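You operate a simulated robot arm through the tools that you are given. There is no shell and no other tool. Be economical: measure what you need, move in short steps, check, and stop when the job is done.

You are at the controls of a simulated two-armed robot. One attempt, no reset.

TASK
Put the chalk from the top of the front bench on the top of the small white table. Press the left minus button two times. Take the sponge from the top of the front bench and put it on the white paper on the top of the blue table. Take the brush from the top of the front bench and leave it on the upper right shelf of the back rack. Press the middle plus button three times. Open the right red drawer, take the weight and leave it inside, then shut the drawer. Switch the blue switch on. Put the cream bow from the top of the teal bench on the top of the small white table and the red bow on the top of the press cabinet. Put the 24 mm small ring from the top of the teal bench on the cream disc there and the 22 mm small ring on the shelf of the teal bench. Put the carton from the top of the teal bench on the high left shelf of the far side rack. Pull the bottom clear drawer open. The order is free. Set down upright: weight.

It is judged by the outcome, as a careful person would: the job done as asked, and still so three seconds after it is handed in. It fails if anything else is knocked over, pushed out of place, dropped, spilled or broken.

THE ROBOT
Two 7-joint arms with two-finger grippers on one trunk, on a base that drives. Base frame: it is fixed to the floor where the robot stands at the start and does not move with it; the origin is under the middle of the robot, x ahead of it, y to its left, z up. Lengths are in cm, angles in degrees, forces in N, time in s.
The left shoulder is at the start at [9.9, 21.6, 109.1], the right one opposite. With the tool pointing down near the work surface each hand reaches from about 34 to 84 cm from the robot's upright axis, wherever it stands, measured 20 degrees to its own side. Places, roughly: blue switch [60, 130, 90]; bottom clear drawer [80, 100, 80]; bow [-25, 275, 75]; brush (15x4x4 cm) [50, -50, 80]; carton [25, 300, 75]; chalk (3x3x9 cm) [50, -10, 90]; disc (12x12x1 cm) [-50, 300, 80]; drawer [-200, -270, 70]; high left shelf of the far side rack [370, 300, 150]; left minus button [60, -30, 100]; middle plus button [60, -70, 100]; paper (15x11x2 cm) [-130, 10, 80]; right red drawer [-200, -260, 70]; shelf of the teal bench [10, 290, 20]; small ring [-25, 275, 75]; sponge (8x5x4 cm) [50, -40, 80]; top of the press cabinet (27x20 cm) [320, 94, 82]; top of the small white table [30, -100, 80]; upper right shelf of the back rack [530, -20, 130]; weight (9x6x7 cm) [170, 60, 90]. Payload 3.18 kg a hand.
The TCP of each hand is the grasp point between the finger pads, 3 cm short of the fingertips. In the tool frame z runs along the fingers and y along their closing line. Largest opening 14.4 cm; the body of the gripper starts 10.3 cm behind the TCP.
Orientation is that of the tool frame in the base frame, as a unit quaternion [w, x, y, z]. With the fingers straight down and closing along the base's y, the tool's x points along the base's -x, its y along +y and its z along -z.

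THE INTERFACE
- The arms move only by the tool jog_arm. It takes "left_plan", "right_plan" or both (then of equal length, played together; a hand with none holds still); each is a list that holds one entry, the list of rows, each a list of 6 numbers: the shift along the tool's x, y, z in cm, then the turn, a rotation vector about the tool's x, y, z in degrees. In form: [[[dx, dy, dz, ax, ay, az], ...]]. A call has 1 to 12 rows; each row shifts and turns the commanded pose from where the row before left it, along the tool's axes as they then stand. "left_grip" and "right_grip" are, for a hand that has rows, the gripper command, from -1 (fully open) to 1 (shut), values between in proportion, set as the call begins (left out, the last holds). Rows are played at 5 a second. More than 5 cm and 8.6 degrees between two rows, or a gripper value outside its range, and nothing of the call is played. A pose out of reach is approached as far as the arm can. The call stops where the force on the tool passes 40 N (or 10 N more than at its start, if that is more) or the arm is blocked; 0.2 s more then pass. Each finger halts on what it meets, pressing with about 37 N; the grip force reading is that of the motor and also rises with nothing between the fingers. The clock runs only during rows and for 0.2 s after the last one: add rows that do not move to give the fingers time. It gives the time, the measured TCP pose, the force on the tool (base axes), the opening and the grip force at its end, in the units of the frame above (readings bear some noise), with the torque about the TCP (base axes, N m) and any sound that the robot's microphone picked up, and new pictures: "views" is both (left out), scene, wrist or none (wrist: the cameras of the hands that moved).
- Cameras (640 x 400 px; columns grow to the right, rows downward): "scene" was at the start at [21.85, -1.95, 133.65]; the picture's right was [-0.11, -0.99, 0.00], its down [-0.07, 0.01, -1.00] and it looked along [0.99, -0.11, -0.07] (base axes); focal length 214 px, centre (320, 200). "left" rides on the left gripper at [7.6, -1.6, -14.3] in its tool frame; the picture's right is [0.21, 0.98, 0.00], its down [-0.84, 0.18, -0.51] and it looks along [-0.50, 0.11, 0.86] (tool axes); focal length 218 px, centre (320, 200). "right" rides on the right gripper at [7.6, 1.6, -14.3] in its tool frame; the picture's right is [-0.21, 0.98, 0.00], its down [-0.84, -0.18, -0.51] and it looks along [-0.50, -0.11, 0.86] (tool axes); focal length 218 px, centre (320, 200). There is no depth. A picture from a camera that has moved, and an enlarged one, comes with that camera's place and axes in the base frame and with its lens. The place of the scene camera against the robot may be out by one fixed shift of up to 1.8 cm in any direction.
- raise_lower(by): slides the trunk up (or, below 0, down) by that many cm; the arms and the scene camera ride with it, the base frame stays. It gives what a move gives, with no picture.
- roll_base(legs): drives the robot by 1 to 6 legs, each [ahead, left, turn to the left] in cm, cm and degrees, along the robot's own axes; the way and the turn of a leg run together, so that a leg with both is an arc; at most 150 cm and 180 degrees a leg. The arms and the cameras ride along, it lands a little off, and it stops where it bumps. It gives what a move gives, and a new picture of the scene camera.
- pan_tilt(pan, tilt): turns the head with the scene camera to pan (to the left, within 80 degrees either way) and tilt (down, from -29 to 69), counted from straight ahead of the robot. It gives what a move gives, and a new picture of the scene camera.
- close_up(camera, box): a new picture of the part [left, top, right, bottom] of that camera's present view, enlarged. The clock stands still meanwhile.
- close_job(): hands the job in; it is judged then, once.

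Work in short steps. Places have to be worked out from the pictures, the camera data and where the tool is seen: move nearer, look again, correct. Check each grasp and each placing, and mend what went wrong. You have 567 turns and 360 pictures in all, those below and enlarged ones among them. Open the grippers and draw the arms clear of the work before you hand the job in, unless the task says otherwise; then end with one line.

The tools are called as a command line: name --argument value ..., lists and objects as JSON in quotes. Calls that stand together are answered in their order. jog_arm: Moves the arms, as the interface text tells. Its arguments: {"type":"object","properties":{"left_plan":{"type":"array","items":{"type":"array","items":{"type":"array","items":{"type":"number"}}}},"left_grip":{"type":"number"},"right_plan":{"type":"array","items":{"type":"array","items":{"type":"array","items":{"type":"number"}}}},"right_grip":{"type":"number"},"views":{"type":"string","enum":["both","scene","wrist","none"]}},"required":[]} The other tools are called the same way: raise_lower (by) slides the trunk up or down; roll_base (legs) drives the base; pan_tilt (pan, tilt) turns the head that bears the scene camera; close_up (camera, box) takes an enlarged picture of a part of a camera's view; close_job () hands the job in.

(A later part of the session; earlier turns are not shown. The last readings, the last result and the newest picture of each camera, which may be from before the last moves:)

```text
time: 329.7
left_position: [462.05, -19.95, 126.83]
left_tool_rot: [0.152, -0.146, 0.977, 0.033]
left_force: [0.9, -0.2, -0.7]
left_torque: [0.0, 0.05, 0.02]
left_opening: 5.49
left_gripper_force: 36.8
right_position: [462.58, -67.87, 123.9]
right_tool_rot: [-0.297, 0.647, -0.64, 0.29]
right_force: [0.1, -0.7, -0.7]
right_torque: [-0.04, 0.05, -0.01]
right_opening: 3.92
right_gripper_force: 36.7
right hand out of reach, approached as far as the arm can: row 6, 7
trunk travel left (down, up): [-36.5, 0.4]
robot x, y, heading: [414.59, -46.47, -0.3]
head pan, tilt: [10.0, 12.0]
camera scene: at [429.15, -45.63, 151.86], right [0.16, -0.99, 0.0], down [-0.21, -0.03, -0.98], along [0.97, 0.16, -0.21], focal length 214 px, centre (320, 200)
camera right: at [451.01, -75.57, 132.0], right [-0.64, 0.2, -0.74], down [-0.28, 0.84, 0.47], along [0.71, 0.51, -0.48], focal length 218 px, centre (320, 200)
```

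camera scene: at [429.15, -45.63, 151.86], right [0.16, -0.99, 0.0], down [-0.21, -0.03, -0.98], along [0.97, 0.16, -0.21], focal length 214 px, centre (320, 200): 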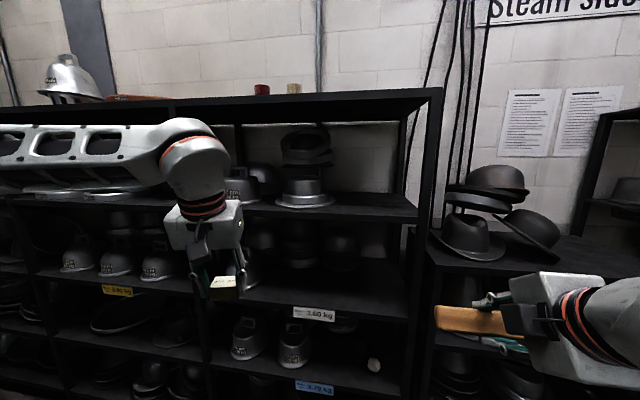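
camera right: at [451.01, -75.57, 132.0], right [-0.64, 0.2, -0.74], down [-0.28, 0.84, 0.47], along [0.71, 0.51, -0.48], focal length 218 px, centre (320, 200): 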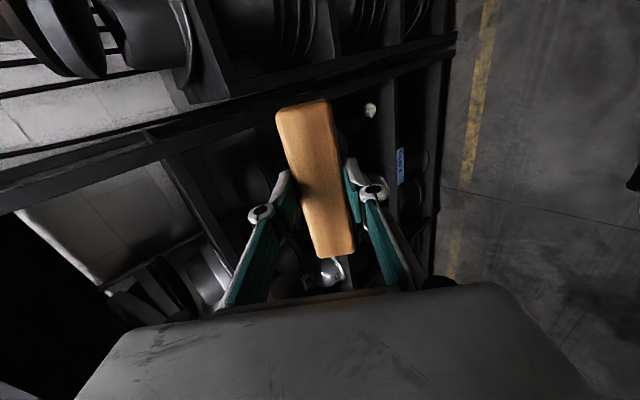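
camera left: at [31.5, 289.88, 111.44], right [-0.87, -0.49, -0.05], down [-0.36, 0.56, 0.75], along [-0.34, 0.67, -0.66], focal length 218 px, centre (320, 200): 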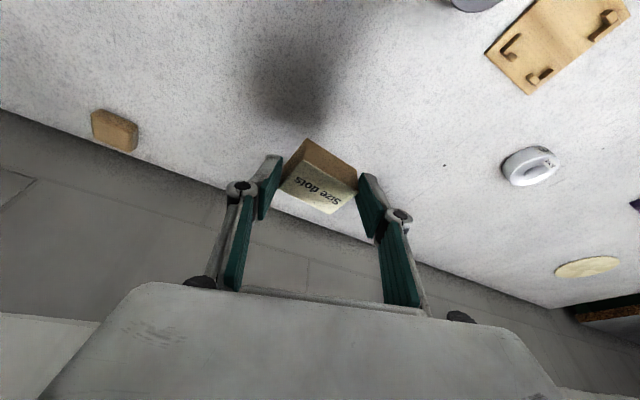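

Pitched 49°. Raise the hand above shelf level, then drive into position in front of the shelf.

jog_arm --right_plan '[[[0, -3, -2.6, 0, 0, 0], [0, -3, -2.6, 0, 0, 0], [0, -3, -2.6, 0, 0, 0], [0, -3, -2.6, 0, 0, 0]]]' --views "none"

roll_base --legs '[[0, 14, 0.3], [24, 0, 0]]'

close_up --camera "right" --box '[0, 0, 640, 400]'

```text
time: 330.7
left_position: [461.85, -19.9, 126.8]
left_tool_rot: [0.153, -0.146, 0.977, 0.032]
left_force: [-0.7, -0.1, -0.4]
left_torque: [-0.01, -0.05, 0.01]
left_opening: 5.43
left_gripper_force: 37.1
right_position: [462.47, -67.84, 139.7]
right_tool_rot: [-0.297, 0.648, -0.639, 0.289]
right_force: [0.1, -0.1, -0.4]
right_torque: [-0.01, 0.03, -0.01]
right_opening: 3.9
right_gripper_force: 37.3
trunk travel left (down, up): [-36.5, 0.4]
robot x, y, heading: [415.12, -46.48, -0.4]
head pan, tilt: [10.0, 12.0]
```

```text
time: 334.0
left_position: [485.72, -5.74, 126.93]
left_tool_rot: [0.153, -0.15, 0.976, 0.033]
left_force: [0.5, -0.2, -0.5]
left_torque: [0.02, -0.01, 0.02]
left_opening: 5.48
left_gripper_force: 36.8
right_position: [486.9, -53.59, 139.59]
right_tool_rot: [-0.3, 0.65, -0.636, 0.288]
right_force: [0.1, 0.2, -2.3]
right_torque: [-0.02, 0.06, 0.01]
right_opening: 3.92
right_gripper_force: 37.4
trunk travel left (down, up): [-36.5, 0.4]
robot x, y, heading: [439.16, -32.26, -0.0]
head pan, tilt: [10.0, 12.0]
camera scene: at [453.16, -31.67, 151.86], right [0.17, -0.99, 0.0], down [-0.21, -0.04, -0.98], along [0.96, 0.17, -0.21], focal length 214 px, centre (320, 200)
```

scene: 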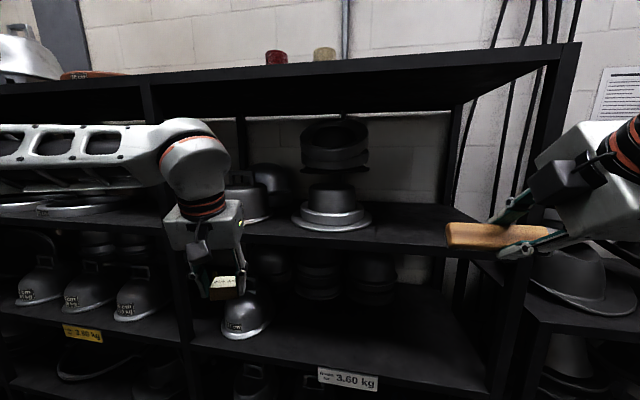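

```text
1.00 times, centred on (320, 200) of right (not enlarged: the box is as wide or as high as the picture)
camera zoom: at [475.19, -61.51, 147.68], right [-0.65, 0.2, -0.74], down [-0.29, 0.83, 0.47], along [0.71, 0.52, -0.48], focal length 218 px, centre (320, 200)
```

zoom: 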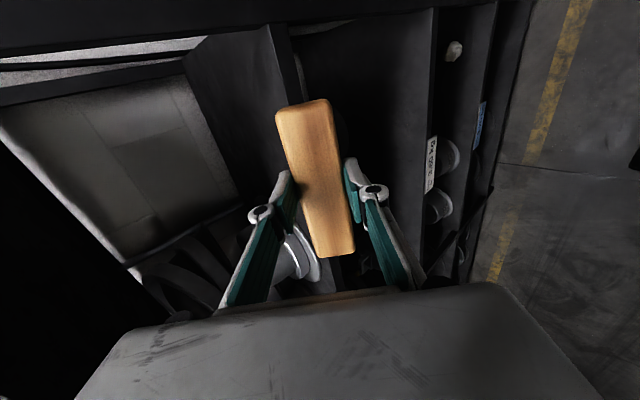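

Shelf right upright is at y≈−66. Shift 4 cm left and advance over the shelf with the arm.

jog_arm --right_plan '[[[-2, -2, 2.3, 0, 0, 0], [-2, -2, 2.3, 0, 0, 0], [0, -2.62, 3.02, 0, 0, 0], [0, -2.62, 3.02, 0, 0, 0], [0, -2.62, 3.02, 0, 0, 0], [0, -2.62, 3.02, 0, 0, 0]]]' --views "both"

```text
time: 335.4
left_position: [485.89, -5.6, 126.75]
left_tool_rot: [0.151, -0.149, 0.977, 0.033]
left_force: [0.5, 0.4, 1.0]
left_torque: [-0.02, 0.03, 0.01]
left_opening: 5.45
left_gripper_force: 37.0
right_position: [509.11, -49.24, 139.64]
right_tool_rot: [-0.298, 0.651, -0.636, 0.287]
right_force: [0.4, 0.6, -1.1]
right_torque: [-0.06, 0.06, -0.01]
right_opening: 3.94
right_gripper_force: 36.4
trunk travel left (down, up): [-36.5, 0.4]
robot x, y, heading: [439.17, -32.19, -0.3]
head pan, tilt: [10.0, 12.0]
camera scene: at [453.27, -31.6, 151.85], right [0.17, -0.99, 0.0], down [-0.21, -0.04, -0.98], along [0.96, 0.17, -0.21], focal length 214 px, centre (320, 200)
camera right: at [497.53, -57.0, 147.76], right [-0.65, 0.2, -0.74], down [-0.28, 0.83, 0.47], along [0.71, 0.52, -0.48], focal length 218 px, centre (320, 200)
```

scene: 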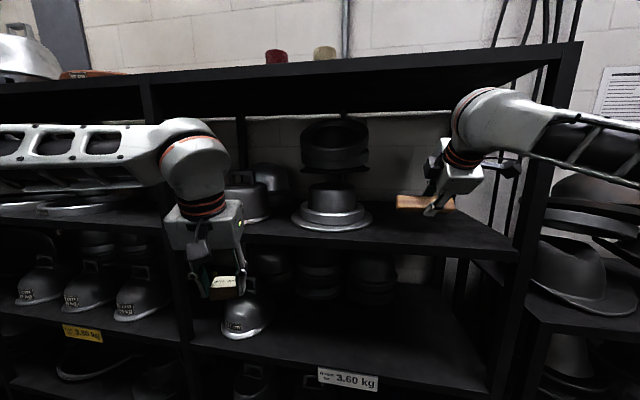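
right: 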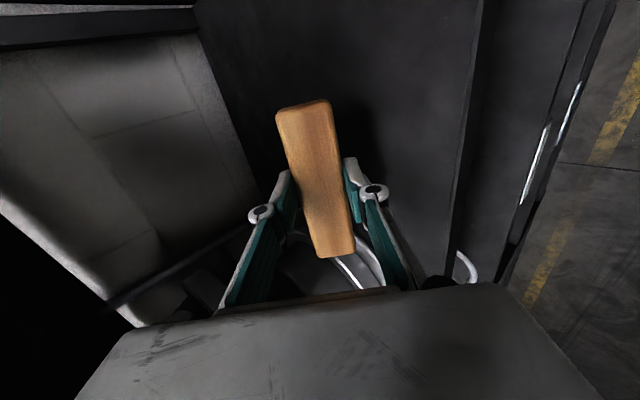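

jog_arm --right_plan '[[[0, -2, 2.3, 0, 0, 0], [0, -0.5, 0.6, 0, 0, 0], [0, 1.13, 0.98, 0, 0, 0], [0, 1.13, 0.98, 0, 0, 0]]]' --views "none"

jog_arm --right_plan '[[[0, 0.38, 0.33, 0, 0, 0], [0, 0.38, 0.33, 0, 0, 0]]]' --views "none"

close_up --camera "scene" --box '[360, 130, 520, 230]'

```text
time: 336.4
left_position: [485.71, -5.61, 126.92]
left_tool_rot: [0.151, -0.15, 0.976, 0.033]
left_force: [-0.2, -0.4, -0.7]
left_torque: [0.01, 0.04, 0.04]
left_opening: 5.45
left_gripper_force: 36.4
right_position: [512.72, -49.25, 136.72]
right_tool_rot: [-0.3, 0.65, -0.636, 0.287]
right_force: [0.8, -0.5, -0.8]
right_torque: [-0.02, 0.01, 0.01]
right_opening: 3.93
right_gripper_force: 36.6
trunk travel left (down, up): [-36.5, 0.4]
robot x, y, heading: [438.88, -31.89, -0.3]
head pan, tilt: [10.0, 12.0]
```

```text
time: 337.0
left_position: [485.72, -5.7, 126.94]
left_tool_rot: [0.152, -0.15, 0.976, 0.033]
left_force: [-0.4, 0.0, 0.1]
left_torque: [0.0, 0.02, 0.0]
left_opening: 5.46
left_gripper_force: 37.6
right_position: [512.66, -49.29, 135.72]
right_tool_rot: [-0.299, 0.65, -0.636, 0.289]
right_force: [-0.2, 0.5, -0.7]
right_torque: [-0.03, 0.01, 0.04]
right_opening: 3.93
right_gripper_force: 36.6
trunk travel left (down, up): [-36.5, 0.4]
robot x, y, heading: [439.08, -32.75, 0.1]
head pan, tilt: [10.0, 12.0]
```

```text
4.00 times, centred on (440, 180) of scene
camera zoom: at [453.07, -31.67, 151.87], right [0.17, -0.99, 0.0], down [-0.2, -0.04, -0.98], along [0.96, 0.17, -0.21], focal length 858 px, centre (-160, 280)
```

zoom: 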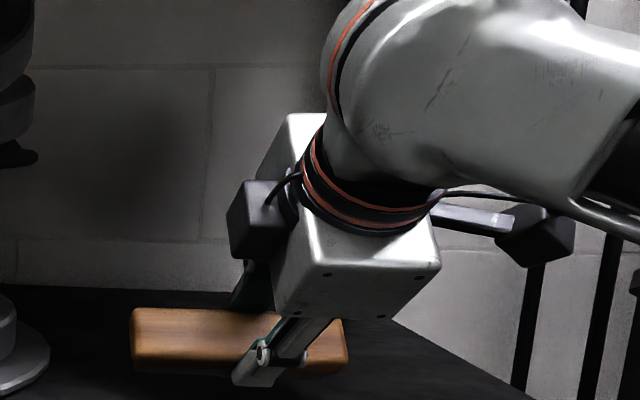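

jog_arm --right_plan '[[[0, 0.38, 0.33, 0, 0, 0], [0, 0.38, 0.33, 0, 0, 0]]]' --views "none"

jog_arm --right_plan '[[[0, 0.3, 0.26, 0, 0, 0], [0, 0.3, 0.26, 0, 0, 0]]]' --views "none"

jog_arm --right_plan '[[[0, 0.3, 0.26, 0, 0, 0], [0, 0.3, 0.26, 0, 0, 0]]]' --views "none"

```text
time: 337.6
left_position: [485.76, -5.67, 126.87]
left_tool_rot: [0.152, -0.151, 0.976, 0.033]
left_force: [0.7, -0.2, -0.5]
left_torque: [-0.05, 0.01, 0.03]
left_opening: 5.49
left_gripper_force: 36.8
right_position: [512.66, -49.22, 134.67]
right_tool_rot: [-0.299, 0.65, -0.636, 0.288]
right_force: [-1.0, -0.6, -1.5]
right_torque: [-0.03, 0.06, 0.0]
right_opening: 3.93
right_gripper_force: 37.0
trunk travel left (down, up): [-36.5, 0.4]
robot x, y, heading: [438.83, -31.97, -0.2]
head pan, tilt: [10.0, 12.0]
```

```text
time: 338.2
left_position: [485.65, -5.64, 126.99]
left_tool_rot: [0.152, -0.151, 0.976, 0.034]
left_force: [1.2, 1.2, 0.3]
left_torque: [0.0, 0.0, 0.02]
left_opening: 5.47
left_gripper_force: 37.3
right_position: [512.54, -48.99, 134.42]
right_tool_rot: [-0.302, 0.648, -0.636, 0.29]
right_force: [3.0, 0.6, 15.7]
right_torque: [0.7, -0.62, -0.07]
right_opening: 3.92
right_gripper_force: 37.0
trunk travel left (down, up): [-36.5, 0.4]
robot x, y, heading: [438.94, -32.09, 0.1]
head pan, tilt: [10.0, 12.0]
```

```text
time: 338.7
left_position: [485.81, -5.63, 126.85]
left_tool_rot: [0.153, -0.151, 0.976, 0.033]
left_force: [-0.3, -0.4, 0.2]
left_torque: [0.01, 0.04, 0.0]
left_opening: 5.46
left_gripper_force: 37.2
right_position: [512.69, -49.07, 134.4]
right_tool_rot: [-0.304, 0.646, -0.635, 0.294]
right_force: [-1.4, 1.4, 6.4]
right_torque: [-0.11, -0.17, 0.06]
right_opening: 3.93
right_gripper_force: 37.1
trunk travel left (down, up): [-36.5, 0.4]
robot x, y, heading: [438.64, -32.24, -0.1]
head pan, tilt: [10.0, 12.0]
stopped in row 2 (right hand): the force on the tool passed its limit at 42 N (the readings are from after the stop); the commanded pose is now the measured one
```

Contact on the shelf. Open slightly while rising a little, then withdraw along the tool axis.

jog_arm --right_plan '[[[0, -0.3, -0.26, 0, 0, 0], [0, -0.3, -0.26, 0, 0, 0], [0, 0, 0, 0, 0, 0], [0, 0, -2, 0, 0, 0], [0, 0, -3, 0, 0, 0], [0, 0, -4, 0, 0, 0]]]' --right_grip 0.2 --views "scene"

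close_up --camera "scene" --box '[340, 130, 500, 230]'

```text
time: 340.1
left_position: [485.62, -5.6, 126.9]
left_tool_rot: [0.153, -0.15, 0.976, 0.033]
left_force: [-0.2, 0.2, 0.2]
left_torque: [0.0, -0.03, 0.04]
left_opening: 5.45
left_gripper_force: 36.9
right_position: [505.66, -49.13, 140.86]
right_tool_rot: [-0.304, 0.646, -0.635, 0.294]
right_force: [-1.0, 0.7, 0.2]
right_torque: [-0.03, -0.07, 0.01]
right_opening: 5.79
right_gripper_force: 0.1
trunk travel left (down, up): [-36.5, 0.4]
robot x, y, heading: [438.72, -32.56, -0.1]
head pan, tilt: [10.0, 12.0]
camera scene: at [452.93, -31.65, 151.89], right [0.17, -0.99, 0.0], down [-0.2, -0.04, -0.98], along [0.96, 0.17, -0.21], focal length 214 px, centre (320, 200)
```

scene: 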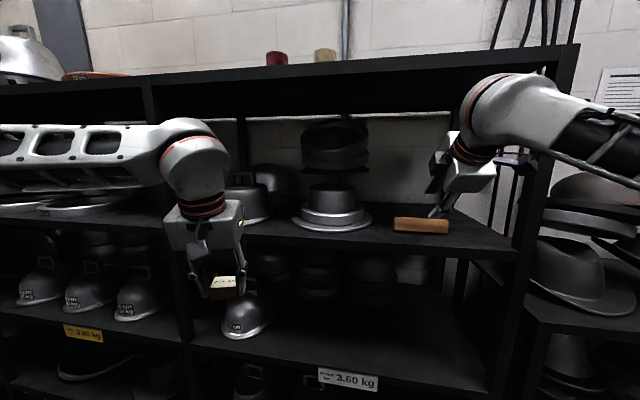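

```text
4.00 times, centred on (420, 180) of scene
camera zoom: at [452.93, -31.65, 151.89], right [0.17, -0.99, 0.0], down [-0.2, -0.04, -0.98], along [0.96, 0.17, -0.21], focal length 858 px, centre (-80, 280)
```

zoom: 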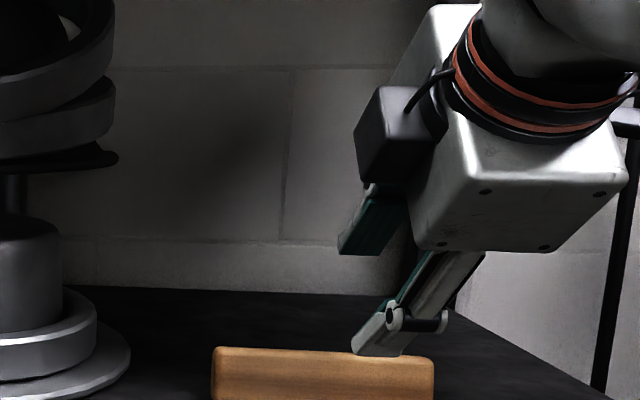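

Brush rests on the shelf. Withdraw the right hand and back the base off.

jog_arm --right_plan '[[[0, 2.62, -3.02, 0, 0, 0], [0, 2.62, -3.02, 0, 0, 0], [0, 2.62, -3.02, 0, 0, 0], [0, 2.62, -3.02, 0, 0, 0], [0, 2.62, -3.02, 0, 0, 0], [0, 2.62, -3.02, 0, 0, 0]]]' --right_grip 1 --views "none"

roll_base --legs '[[-24, 0, 0]]'

close_up --camera "scene" --box '[240, 100, 480, 250]'

```text
time: 341.5
left_position: [485.61, -5.77, 126.94]
left_tool_rot: [0.153, -0.151, 0.976, 0.034]
left_force: [0.1, -0.6, -0.8]
left_torque: [-0.01, 0.01, 0.0]
left_opening: 5.45
left_gripper_force: 36.6
right_position: [481.59, -50.15, 140.43]
right_tool_rot: [-0.304, 0.647, -0.635, 0.293]
right_force: [-0.6, -0.6, -1.0]
right_torque: [-0.02, -0.01, 0.0]
right_opening: 0.0
right_gripper_force: 30.4
trunk travel left (down, up): [-36.5, 0.4]
robot x, y, heading: [438.68, -32.42, -0.1]
head pan, tilt: [10.0, 12.0]
```

```text
time: 343.2
left_position: [462.07, -5.46, 126.94]
left_tool_rot: [0.152, -0.153, 0.976, 0.034]
left_force: [-0.1, 0.6, 1.1]
left_torque: [-0.04, -0.03, -0.01]
left_opening: 5.46
left_gripper_force: 36.6
right_position: [458.42, -49.77, 140.39]
right_tool_rot: [-0.305, 0.648, -0.633, 0.293]
right_force: [0.3, -0.4, 0.6]
right_torque: [0.02, 0.03, -0.03]
right_opening: 0.0
right_gripper_force: 30.9
trunk travel left (down, up): [-36.5, 0.4]
robot x, y, heading: [415.1, -32.47, 0.4]
head pan, tilt: [10.0, 12.0]
camera scene: at [429.6, -31.59, 151.87], right [0.18, -0.98, 0.0], down [-0.2, -0.04, -0.98], along [0.96, 0.17, -0.21], focal length 214 px, centre (320, 200)
```

scene: 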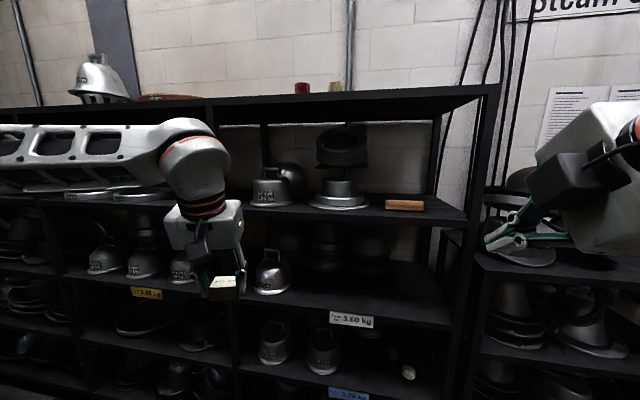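

```text
2.67 times, centred on (360, 175) of scene
camera zoom: at [429.6, -31.59, 151.87], right [0.18, -0.98, 0.0], down [-0.2, -0.04, -0.98], along [0.96, 0.17, -0.21], focal length 572 px, centre (213, 267)
```

zoom: 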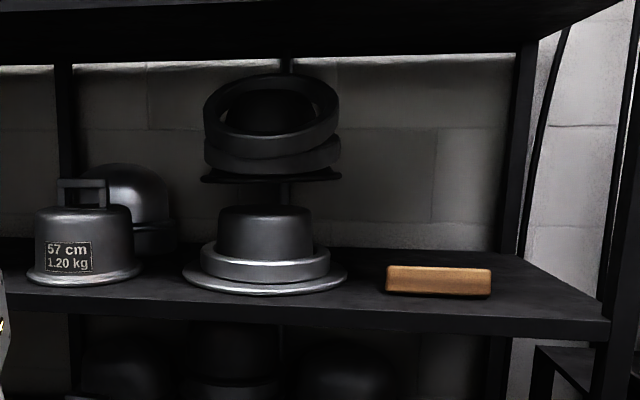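

Brush placed on the upper right shelf. Now go for the carton: move to y≈−65, turn to face +y, and extend the arms to narrow the elbows.

roll_base --legs '[[0, -34, 0], [0, 0, 90]]'

jog_arm --left_plan '[[[-4, -1.4, 0.8, 0, 0, 0], [-4, -1.4, 0.8, 0, 0, 0], [-4, -1.4, 0.8, 0, 0, 0], [-4, -1.4, 0.8, 0, 0, 0], [-4, -1.4, 0.8, 0, 0, 0], [-4, -1.4, 0.8, 0, 0, 0], [-4, -1.4, 0.8, 0, 0, 0]]]' --right_plan '[[[0, -2.62, 3.02, 0, 0, 0], [0, -2.62, 3.02, 0, 0, 0], [0, -2.62, 3.02, 0, 0, 0], [0, -2.62, 3.02, 0, 0, 0], [0, -2.62, 3.02, 0, 0, 0], [0, -2.62, 3.02, 0, 0, 0], [0, -2.62, 3.02, 0, 0, 0]]]' --views "none"

pan_tilt --pan 0 --tilt 20

```text
time: 350.7
left_position: [387.46, -20.33, 126.82]
left_tool_rot: [-0.082, 0.806, -0.571, -0.133]
left_force: [0.0, 0.4, 0.0]
left_torque: [-0.01, -0.02, -0.01]
left_opening: 5.48
left_gripper_force: 36.7
right_position: [431.83, -22.95, 140.4]
right_tool_rot: [-0.422, 0.906, 0.022, -0.015]
right_force: [0.5, 0.3, 0.6]
right_torque: [0.0, 0.02, 0.0]
right_opening: 0.0
right_gripper_force: 30.5
trunk travel left (down, up): [-36.5, 0.4]
robot x, y, heading: [415.34, -66.38, 91.8]
head pan, tilt: [10.0, 12.0]
camera scene: at [414.47, -54.08, 151.87], right [0.98, 0.2, 0.0], down [0.04, -0.2, -0.98], along [-0.2, 0.96, -0.21], focal length 214 px, centre (320, 200)
```

scene: 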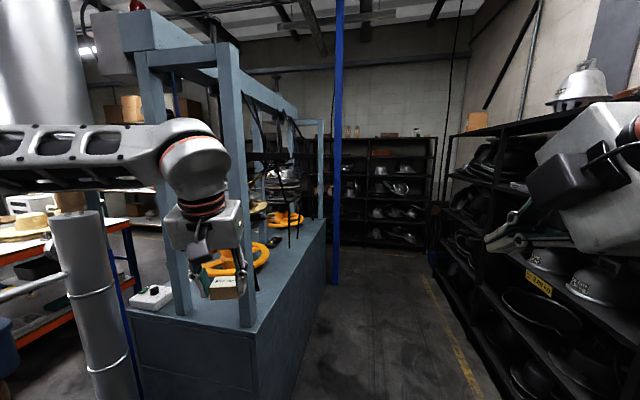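

```text
time: 352.3
left_position: [387.36, 7.52, 129.63]
left_tool_rot: [-0.081, 0.806, -0.572, -0.132]
left_force: [-0.4, -0.9, -1.3]
left_torque: [-0.02, -0.02, 0.0]
left_opening: 5.46
left_gripper_force: 37.0
left hand out of reach, approached as far as the arm can: row 7
right_position: [430.51, 5.15, 140.63]
right_tool_rot: [-0.422, 0.906, 0.023, -0.014]
right_force: [-0.2, -0.3, -0.5]
right_torque: [0.01, -0.02, 0.01]
right_opening: 0.0
right_gripper_force: 30.4
trunk travel left (down, up): [-36.5, 0.4]
robot x, y, heading: [415.57, -66.55, 91.7]
head pan, tilt: [10.0, 12.0]
```

```text
time: 353.0
left_position: [387.23, 7.42, 129.77]
left_tool_rot: [-0.082, 0.806, -0.571, -0.133]
left_force: [0.2, -0.6, -0.1]
left_torque: [0.0, -0.04, -0.02]
left_opening: 5.48
left_gripper_force: 37.3
right_position: [430.5, 4.91, 140.86]
right_tool_rot: [-0.423, 0.906, 0.022, -0.014]
right_force: [-0.6, 0.1, 0.9]
right_torque: [0.0, -0.01, -0.02]
right_opening: 0.0
right_gripper_force: 31.1
trunk travel left (down, up): [-36.5, 0.4]
robot x, y, heading: [415.72, -65.98, 91.5]
head pan, tilt: [0.0, 20.0]
camera scene: at [416.09, -53.93, 150.57], right [1.0, 0.03, 0.0], down [0.01, -0.34, -0.94], along [-0.03, 0.94, -0.34], focal length 214 px, centre (320, 200)
```

scene: 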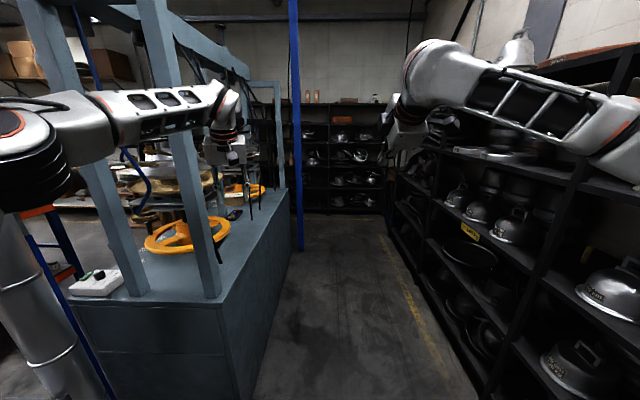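

Corridor and the far side rack ahead are visible. Pull the left hand inward, shift right to x≈443 and drive forward.

jog_arm --left_plan '[[[1.2, -3.8, 0, 0, 0, 0], [1.2, -3.8, 0, 0, 0, 0]]]' --views "none"

roll_base --legs '[[0, -26, -1.5], [75, 0, 0]]'

```text
time: 353.6
left_position: [395.24, 7.77, 128.87]
left_tool_rot: [-0.082, 0.805, -0.572, -0.132]
left_force: [-0.2, 0.6, -0.2]
left_torque: [-0.03, 0.0, 0.0]
left_opening: 5.5
left_gripper_force: 36.7
right_position: [430.61, 5.11, 140.71]
right_tool_rot: [-0.422, 0.906, 0.022, -0.014]
right_force: [-0.3, 0.1, -0.7]
right_torque: [0.03, 0.02, 0.03]
right_opening: 0.0
right_gripper_force: 30.9
trunk travel left (down, up): [-36.5, 0.4]
robot x, y, heading: [415.48, -66.11, 91.7]
head pan, tilt: [0.0, 20.0]
```

```text
time: 360.3
left_position: [422.38, 85.78, 128.84]
left_tool_rot: [-0.083, 0.801, -0.578, -0.133]
left_force: [0.6, -0.5, -1.0]
left_torque: [0.03, -0.02, 0.03]
left_opening: 5.44
left_gripper_force: 37.4
right_position: [457.83, 82.43, 140.77]
right_tool_rot: [-0.423, 0.906, 0.015, -0.011]
right_force: [0.4, -0.1, 0.8]
right_torque: [0.01, -0.01, 0.04]
right_opening: 0.02
right_gripper_force: 30.3
trunk travel left (down, up): [-36.5, 0.4]
robot x, y, heading: [441.49, 11.45, 90.6]
head pan, tilt: [0.0, 20.0]
camera scene: at [442.53, 23.74, 150.56], right [1.0, 0.01, 0.0], down [0.0, -0.34, -0.94], along [-0.01, 0.94, -0.34], focal length 214 px, centre (320, 200)
```

scene: 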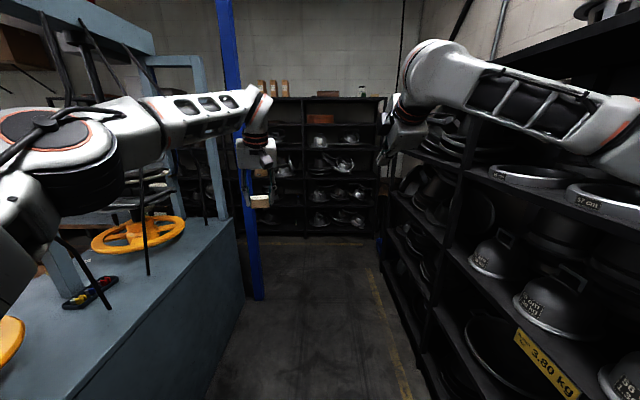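

roll_base --legs '[[70, 0, -0.4]]'

pan_tilt --pan 15 --tilt 5

close_up --camera "scene" --box '[180, 80, 480, 268]'

```text
time: 364.2
left_position: [421.25, 155.27, 128.86]
left_tool_rot: [-0.082, 0.802, -0.577, -0.133]
left_force: [0.0, 0.4, -0.3]
left_torque: [-0.05, 0.0, -0.03]
left_opening: 5.47
left_gripper_force: 36.6
right_position: [456.5, 152.14, 140.91]
right_tool_rot: [-0.423, 0.906, 0.017, -0.012]
right_force: [0.9, 0.3, -0.5]
right_torque: [0.03, 0.01, -0.02]
right_opening: 0.02
right_gripper_force: 30.7
trunk travel left (down, up): [-36.5, 0.4]
robot x, y, heading: [440.79, 80.75, 91.1]
head pan, tilt: [0.0, 20.0]
camera scene: at [441.42, 93.39, 150.56], right [1.0, 0.02, 0.0], down [0.01, -0.34, -0.94], along [-0.02, 0.94, -0.34], focal length 214 px, centre (320, 200)
```

scene: 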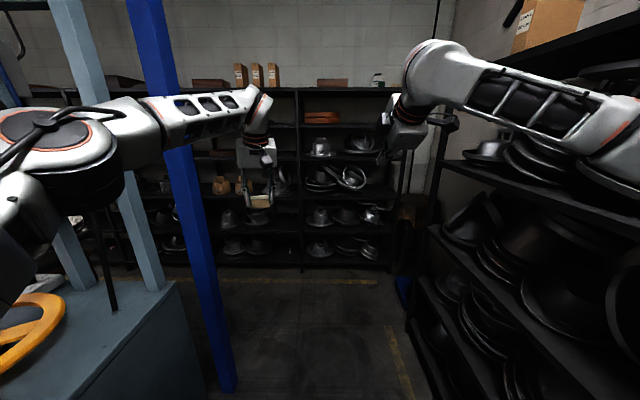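

```text
time: 364.9
left_position: [421.21, 155.21, 128.9]
left_tool_rot: [-0.083, 0.802, -0.576, -0.132]
left_force: [0.3, 0.5, -0.5]
left_torque: [0.03, -0.01, 0.0]
left_opening: 5.45
left_gripper_force: 37.1
right_position: [456.43, 152.04, 140.68]
right_tool_rot: [-0.423, 0.906, 0.018, -0.011]
right_force: [0.5, -0.3, 0.2]
right_torque: [0.03, 0.0, 0.0]
right_opening: 0.02
right_gripper_force: 30.7
trunk travel left (down, up): [-36.5, 0.4]
robot x, y, heading: [440.55, 81.11, 91.0]
head pan, tilt: [15.0, 5.0]
camera scene: at [439.06, 92.87, 153.0], right [0.96, 0.27, 0.0], down [0.02, -0.08, -1.0], along [-0.27, 0.96, -0.09], focal length 214 px, centre (320, 200)
```

scene: 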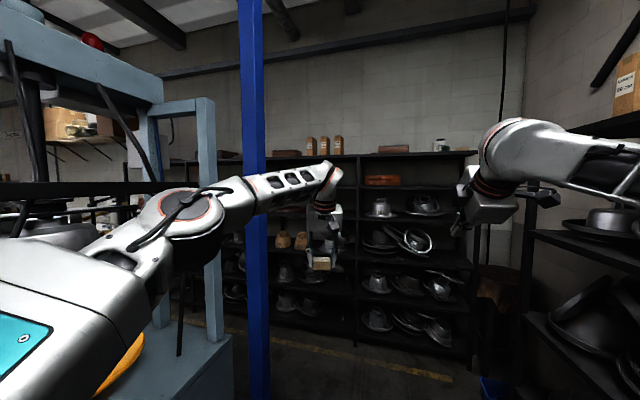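

```text
2.13 times, centred on (330, 174) of scene
camera zoom: at [439.06, 92.87, 153.0], right [0.96, 0.27, 0.0], down [0.02, -0.08, -1.0], along [-0.27, 0.96, -0.09], focal length 456 px, centre (299, 255)
```

zoom: 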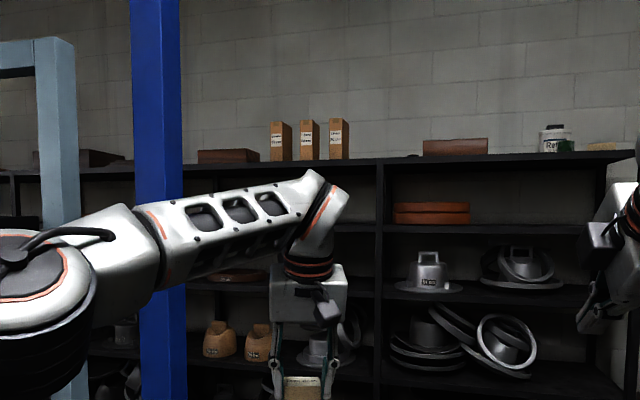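

The far side rack's left bay spans x≈333–420; the high shelf there is z≈148 with ~25 cm headroom. Drive on to y≈165, then re-pose the left hand with more pitch and height.

roll_base --legs '[[85, 0, -1]]'

jog_arm --left_plan '[[[0, 0, 0, 0, -8, 0], [0, 0, 0, 0, -8, 0], [0, 0, 0, 0, -8, 0], [-2.5, 0, -3, 0, 0, 0], [-2.5, 0, -3, 0, 0, 0], [-2.5, 0, -3, 0, 0, 0], [-2.5, 0, -3, 0, 0, 0], [-2.5, 0, -3, 0, 0, 0], [-2.5, 0, -3, 0, 0, 0], [-2.5, 0, -3, 0, 0, 0]]]' --views "both"

```text
time: 369.4
left_position: [422.05, 240.14, 128.87]
left_tool_rot: [-0.084, 0.797, -0.584, -0.131]
left_force: [0.5, -0.2, -0.5]
left_torque: [0.01, 0.0, -0.03]
left_opening: 5.44
left_gripper_force: 36.9
right_position: [457.3, 236.28, 140.76]
right_tool_rot: [-0.422, 0.906, 0.008, -0.008]
right_force: [-1.1, -0.4, -0.5]
right_torque: [-0.02, -0.01, -0.03]
right_opening: 0.01
right_gripper_force: 30.6
trunk travel left (down, up): [-36.5, 0.4]
robot x, y, heading: [440.2, 165.17, 89.9]
head pan, tilt: [15.0, 5.0]
camera scene: at [438.71, 177.42, 153.0], right [0.97, 0.26, 0.0], down [0.02, -0.08, -1.0], along [-0.26, 0.96, -0.09], focal length 214 px, centre (320, 200)
```

scene: 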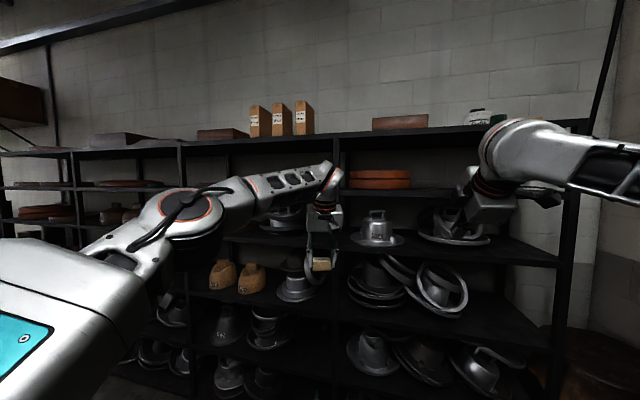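

```text
time: 371.6
left_position: [422.44, 237.36, 153.69]
left_tool_rot: [-0.206, 0.751, -0.553, -0.296]
left_force: [-1.4, -2.0, 0.0]
left_torque: [0.05, -0.04, -0.02]
left_opening: 5.46
left_gripper_force: 36.4
left hand out of reach, approached as far as the arm can: row 9, 10
right_position: [457.15, 235.98, 140.99]
right_tool_rot: [-0.425, 0.905, 0.008, -0.008]
right_force: [-1.5, -1.3, 0.9]
right_torque: [0.01, -0.04, -0.07]
right_opening: 0.0
right_gripper_force: 29.9
trunk travel left (down, up): [-36.5, 0.4]
robot x, y, heading: [440.4, 165.51, 89.6]
head pan, tilt: [15.0, 5.0]
camera scene: at [438.61, 177.06, 153.03], right [0.97, 0.26, 0.0], down [0.02, -0.08, -1.0], along [-0.26, 0.96, -0.08], focal length 214 px, centre (320, 200)
camera left: at [428.74, 223.27, 159.01], right [-0.89, -0.44, -0.12], down [-0.24, 0.22, 0.95], along [-0.39, 0.87, -0.3], focal length 218 px, centre (320, 200)
```

scene: 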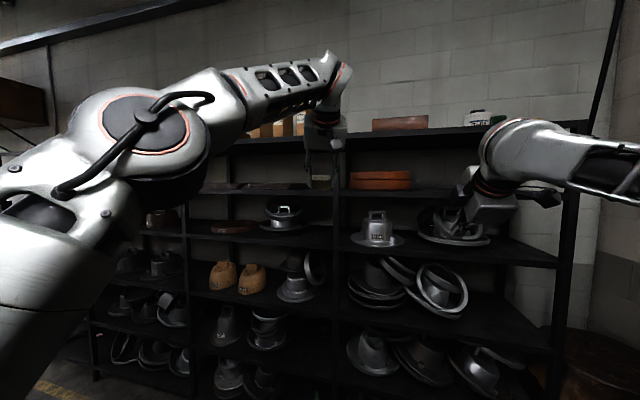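
left: 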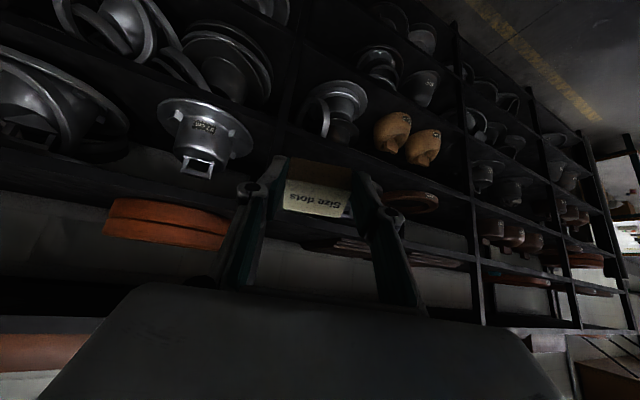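

close_up --camera "scene" --box '[170, 110, 370, 235]'

```text
3.20 times, centred on (270, 172) of scene
camera zoom: at [438.61, 177.06, 153.03], right [0.97, 0.26, 0.0], down [0.02, -0.08, -1.0], along [-0.26, 0.96, -0.08], focal length 686 px, centre (480, 288)
```

zoom: 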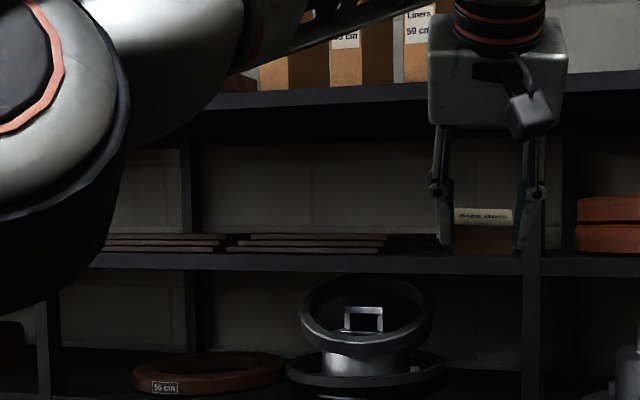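

Free spot on the high left shelf at x≈404 (right of the plates), z≈150. Raise/retract slightly, then drive to line up.

jog_arm --left_plan '[[[0.45, 0.95, -3.76, 0, 0, 0], [0.45, 0.95, -3.76, 0, 0, 0]]]' --views "none"

roll_base --legs '[[35, 0, 0], [0, 18, 0.3]]'

close_up --camera "left" --box '[0, 0, 640, 400]'

```text
time: 372.2
left_position: [421.3, 231.07, 159.09]
left_tool_rot: [-0.211, 0.754, -0.548, -0.295]
left_force: [-0.4, -0.3, -1.1]
left_torque: [0.07, 0.03, -0.04]
left_opening: 5.46
left_gripper_force: 36.9
left hand out of reach, approached as far as the arm can: row 2
right_position: [457.07, 235.92, 140.97]
right_tool_rot: [-0.425, 0.905, 0.008, -0.007]
right_force: [-0.4, -1.2, 0.8]
right_torque: [0.0, -0.06, -0.09]
right_opening: 0.0
right_gripper_force: 30.4
trunk travel left (down, up): [-36.5, 0.4]
robot x, y, heading: [439.74, 165.63, 89.9]
head pan, tilt: [15.0, 5.0]
```

```text
time: 376.3
left_position: [403.23, 265.33, 159.14]
left_tool_rot: [-0.209, 0.756, -0.546, -0.296]
left_force: [0.1, 0.3, -0.7]
left_torque: [-0.02, -0.01, 0.0]
left_opening: 5.43
left_gripper_force: 37.0
right_position: [439.04, 270.63, 140.89]
right_tool_rot: [-0.422, 0.906, 0.011, -0.009]
right_force: [0.2, 0.0, -1.1]
right_torque: [-0.01, 0.01, -0.02]
right_opening: 0.01
right_gripper_force: 30.3
trunk travel left (down, up): [-36.5, 0.4]
robot x, y, heading: [422.49, 199.74, 89.9]
head pan, tilt: [15.0, 5.0]
camera scene: at [420.84, 211.67, 153.0], right [0.96, 0.26, 0.0], down [0.02, -0.08, -1.0], along [-0.26, 0.96, -0.09], focal length 214 px, centre (320, 200)
```

scene: 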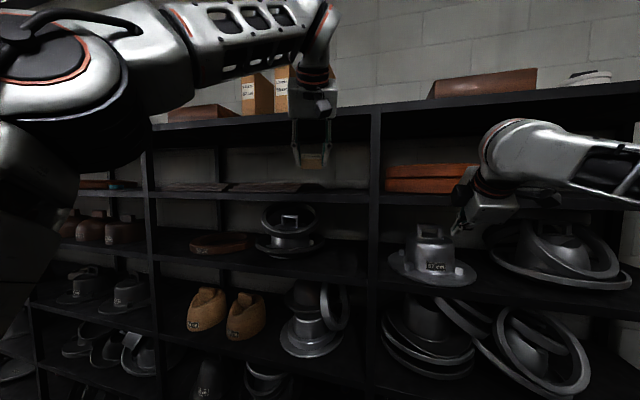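

```text
1.00 times, centred on (320, 200) of left (not enlarged: the box is as wide or as high as the picture)
camera zoom: at [409.74, 251.33, 164.38], right [-0.88, -0.46, -0.13], down [-0.25, 0.21, 0.94], along [-0.4, 0.87, -0.3], focal length 218 px, centre (320, 200)
```

zoom: 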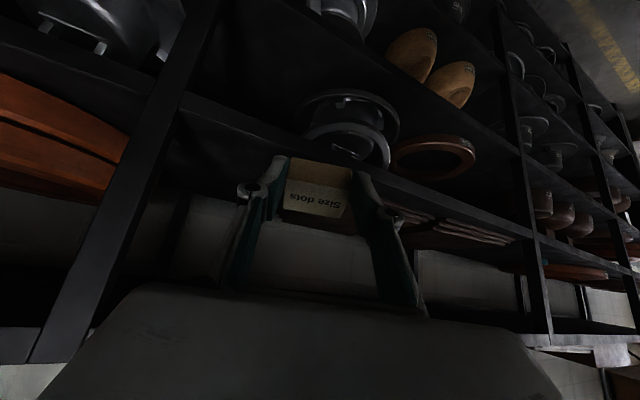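

Retract the right hand so it doesn't enter the lower shelf, then advance.

jog_arm --right_plan '[[[0, 2.62, -3.02, 0, 0, 0], [0, 2.62, -3.02, 0, 0, 0], [0, 2.62, -3.02, 0, 0, 0], [0, 2.62, -3.02, 0, 0, 0], [0, 2.62, -3.02, 0, 0, 0], [0, 2.62, -3.02, 0, 0, 0], [0, 2.62, -3.02, 0, 0, 0]]]' --views "none"

roll_base --legs '[[16, 0, 0]]'

close_up --camera "left" --box '[0, 0, 640, 400]'

```text
time: 377.9
left_position: [403.27, 265.13, 159.26]
left_tool_rot: [-0.21, 0.755, -0.546, -0.297]
left_force: [0.4, -1.1, -0.7]
left_torque: [0.04, 0.01, 0.03]
left_opening: 5.47
left_gripper_force: 37.3
right_position: [440.09, 242.33, 140.48]
right_tool_rot: [-0.423, 0.906, 0.01, -0.009]
right_force: [0.3, -0.9, 0.7]
right_torque: [0.04, -0.02, -0.04]
right_opening: 0.0
right_gripper_force: 30.4
trunk travel left (down, up): [-36.5, 0.4]
robot x, y, heading: [422.44, 199.16, 90.3]
head pan, tilt: [15.0, 5.0]
```

```text
time: 379.3
left_position: [403.18, 281.06, 159.1]
left_tool_rot: [-0.209, 0.755, -0.546, -0.296]
left_force: [0.4, 0.5, 0.0]
left_torque: [-0.01, 0.02, -0.01]
left_opening: 5.49
left_gripper_force: 36.7
right_position: [440.07, 258.36, 140.43]
right_tool_rot: [-0.423, 0.906, 0.01, -0.009]
right_force: [-0.4, 0.3, 0.3]
right_torque: [0.01, 0.04, 0.0]
right_opening: 0.01
right_gripper_force: 30.3
trunk travel left (down, up): [-36.5, 0.4]
robot x, y, heading: [422.2, 215.01, 90.4]
head pan, tilt: [15.0, 5.0]
camera scene: at [420.78, 227.47, 153.0], right [0.96, 0.26, 0.0], down [0.02, -0.08, -1.0], along [-0.26, 0.96, -0.09], focal length 214 px, centre (320, 200)
```

scene: 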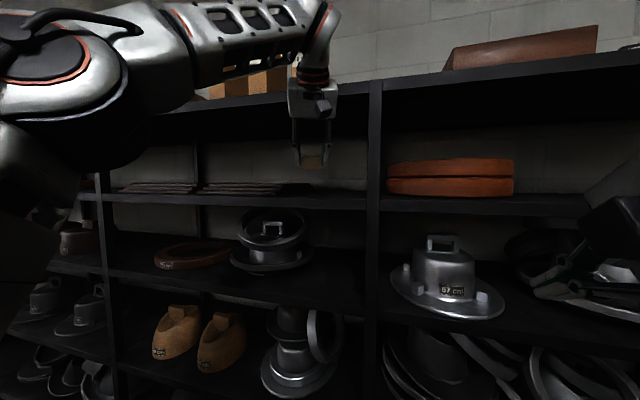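

```text
1.00 times, centred on (320, 200) of left (not enlarged: the box is as wide or as high as the picture)
camera zoom: at [409.67, 267.12, 164.37], right [-0.88, -0.46, -0.13], down [-0.25, 0.21, 0.94], along [-0.4, 0.87, -0.3], focal length 218 px, centre (320, 200)
```

zoom: 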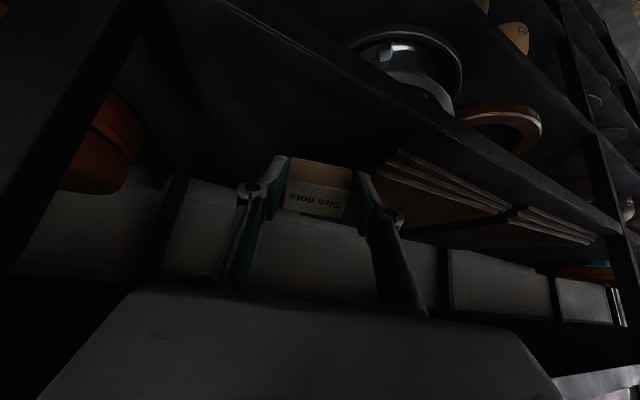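

Carton is just over the shelf's front edge. Lower 3 cm, then advance 6.5 cm.

jog_arm --left_plan '[[[1, 0, 1.1, 0, 0, 0], [1, 0, 1.1, 0, 0, 0]]]' --views "none"

roll_base --legs '[[6.5, 0, 0]]'

close_up --camera "scene" --box '[230, 60, 430, 185]'

```text
time: 379.9
left_position: [403.18, 281.14, 156.07]
left_tool_rot: [-0.208, 0.756, -0.546, -0.295]
left_force: [0.6, 0.4, -1.0]
left_torque: [-0.04, -0.02, 0.01]
left_opening: 5.48
left_gripper_force: 37.0
right_position: [440.07, 258.52, 140.32]
right_tool_rot: [-0.422, 0.906, 0.011, -0.009]
right_force: [-0.1, -0.6, -0.4]
right_torque: [-0.03, 0.03, 0.01]
right_opening: 0.01
right_gripper_force: 31.4
trunk travel left (down, up): [-36.5, 0.4]
robot x, y, heading: [422.18, 215.32, 90.5]
head pan, tilt: [15.0, 5.0]
```

```text
time: 380.9
left_position: [403.05, 287.39, 156.19]
left_tool_rot: [-0.209, 0.756, -0.545, -0.295]
left_force: [0.9, 0.3, -0.3]
left_torque: [-0.03, -0.02, 0.02]
left_opening: 5.49
left_gripper_force: 36.6
right_position: [439.91, 264.87, 140.29]
right_tool_rot: [-0.422, 0.906, 0.012, -0.01]
right_force: [0.1, 0.2, -0.2]
right_torque: [-0.01, 0.0, -0.02]
right_opening: 0.0
right_gripper_force: 30.8
trunk travel left (down, up): [-36.5, 0.4]
robot x, y, heading: [421.9, 221.77, 90.3]
head pan, tilt: [15.0, 5.0]
camera scene: at [420.73, 233.86, 152.99], right [0.96, 0.26, 0.0], down [0.02, -0.08, -1.0], along [-0.26, 0.96, -0.09], focal length 214 px, centre (320, 200)
```

scene: 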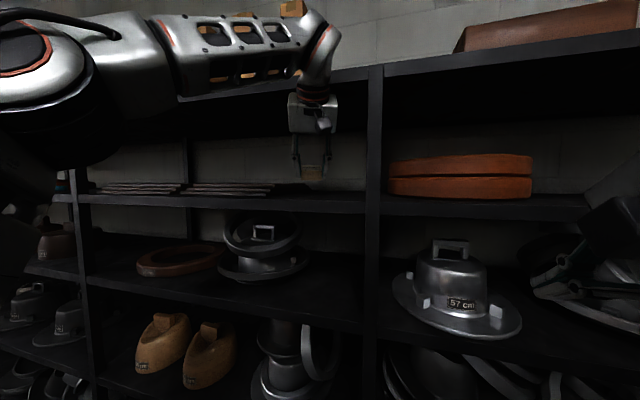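

```text
3.20 times, centred on (330, 122) of scene
camera zoom: at [420.73, 233.86, 152.99], right [0.96, 0.26, 0.0], down [0.02, -0.08, -1.0], along [-0.26, 0.96, -0.09], focal length 686 px, centre (288, 448)
```

zoom: 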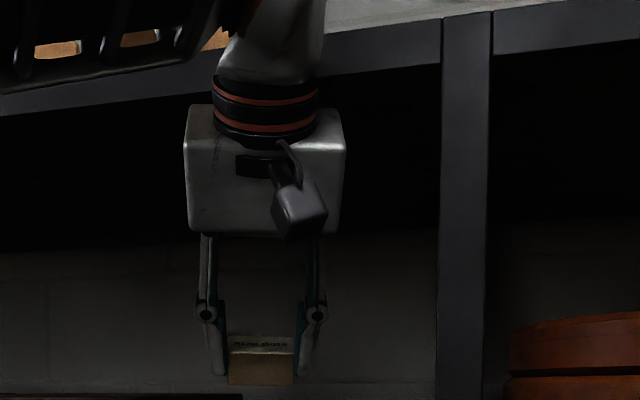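

Over the shelf. Lower gently until contact.

jog_arm --left_plan '[[[0.5, 0, 0.56, 0, 0, 0], [0.5, 0, 0.56, 0, 0, 0]]]' --views "none"

jog_arm --left_plan '[[[0.34, 0, 0.37, 0, 0, 0], [0.34, 0, 0.37, 0, 0, 0]]]' --views "none"

jog_arm --left_plan '[[[0.34, 0, 0.37, 0, 0, 0], [0.34, 0, 0.37, 0, 0, 0]]]' --views "scene"

```text
time: 381.5
left_position: [403.13, 287.61, 154.5]
left_tool_rot: [-0.208, 0.756, -0.545, -0.296]
left_force: [-0.1, -0.2, -0.4]
left_torque: [-0.02, 0.02, 0.04]
left_opening: 5.46
left_gripper_force: 36.7
right_position: [439.81, 264.81, 140.31]
right_tool_rot: [-0.423, 0.906, 0.012, -0.009]
right_force: [0.8, 0.0, -0.8]
right_torque: [-0.01, -0.04, 0.01]
right_opening: 0.0
right_gripper_force: 30.7
trunk travel left (down, up): [-36.5, 0.4]
robot x, y, heading: [422.41, 221.52, 90.2]
head pan, tilt: [15.0, 5.0]
```

```text
time: 382.1
left_position: [402.94, 287.38, 153.63]
left_tool_rot: [-0.209, 0.756, -0.545, -0.296]
left_force: [0.0, 0.6, 0.1]
left_torque: [-0.04, 0.0, 0.02]
left_opening: 5.48
left_gripper_force: 36.6
right_position: [439.87, 264.66, 140.36]
right_tool_rot: [-0.422, 0.906, 0.012, -0.009]
right_force: [-0.2, -0.9, -0.2]
right_torque: [0.0, 0.03, -0.01]
right_opening: 0.01
right_gripper_force: 30.7
trunk travel left (down, up): [-36.5, 0.4]
robot x, y, heading: [422.26, 221.63, 90.3]
head pan, tilt: [15.0, 5.0]
```

```text
time: 382.7
left_position: [403.04, 287.25, 152.72]
left_tool_rot: [-0.209, 0.756, -0.546, -0.296]
left_force: [-0.5, 0.9, -0.2]
left_torque: [-0.03, 0.01, -0.02]
left_opening: 5.47
left_gripper_force: 37.0
right_position: [439.85, 264.69, 140.53]
right_tool_rot: [-0.423, 0.906, 0.012, -0.009]
right_force: [-0.6, -0.3, -0.7]
right_torque: [0.01, 0.04, 0.02]
right_opening: 0.0
right_gripper_force: 30.5
trunk travel left (down, up): [-36.5, 0.4]
robot x, y, heading: [422.37, 221.79, 90.2]
head pan, tilt: [15.0, 5.0]
camera scene: at [420.72, 233.69, 153.0], right [0.96, 0.26, 0.0], down [0.02, -0.08, -1.0], along [-0.26, 0.96, -0.09], focal length 214 px, centre (320, 200)
```

scene: 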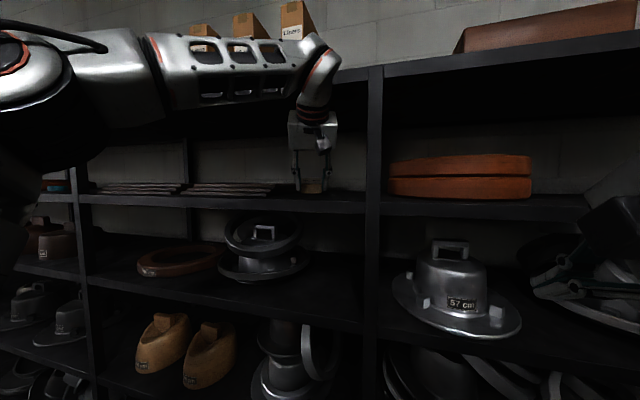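

close_up --camera "scene" --box '[260, 140, 370, 209]'

jog_arm --left_plan '[[[0.34, 0, 0.37, 0, 0, 0], [0.34, 0, 0.37, 0, 0, 0]]]' --views "none"

jog_arm --left_plan '[[[0.34, 0, 0.37, 0, 0, 0]]]' --views "none"

```text
5.80 times, centred on (315, 174) of scene
camera zoom: at [420.72, 233.69, 153.0], right [0.96, 0.26, 0.0], down [0.02, -0.08, -1.0], along [-0.26, 0.96, -0.09], focal length 1243 px, centre (349, 348)
```

zoom: 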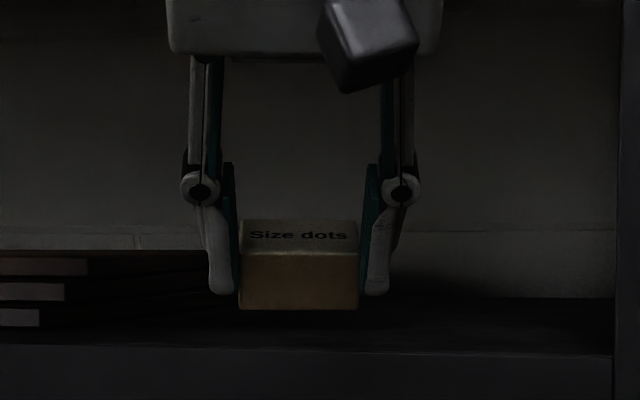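

```text
time: 383.3
left_position: [403.08, 287.21, 151.72]
left_tool_rot: [-0.21, 0.756, -0.544, -0.297]
left_force: [-0.4, 0.9, 6.7]
left_torque: [0.24, -0.1, 0.03]
left_opening: 5.47
left_gripper_force: 36.6
right_position: [439.83, 264.65, 140.45]
right_tool_rot: [-0.423, 0.906, 0.012, -0.01]
right_force: [0.1, -0.1, 0.9]
right_torque: [0.0, 0.0, 0.02]
right_opening: 0.0
right_gripper_force: 30.4
trunk travel left (down, up): [-36.5, 0.4]
robot x, y, heading: [422.1, 222.29, 90.2]
head pan, tilt: [15.0, 5.0]
```

```text
time: 383.7
left_position: [403.11, 287.28, 151.7]
left_tool_rot: [-0.214, 0.753, -0.544, -0.3]
left_force: [-2.0, 7.4, 28.8]
left_torque: [0.98, 0.12, 0.0]
left_opening: 5.48
left_gripper_force: 36.8
right_position: [439.9, 264.49, 140.46]
right_tool_rot: [-0.424, 0.906, 0.012, -0.01]
right_force: [0.9, 0.0, 0.1]
right_torque: [-0.01, -0.01, -0.01]
right_opening: 0.0
right_gripper_force: 30.2
trunk travel left (down, up): [-36.5, 0.4]
robot x, y, heading: [422.56, 221.49, 90.3]
head pan, tilt: [15.0, 5.0]
```

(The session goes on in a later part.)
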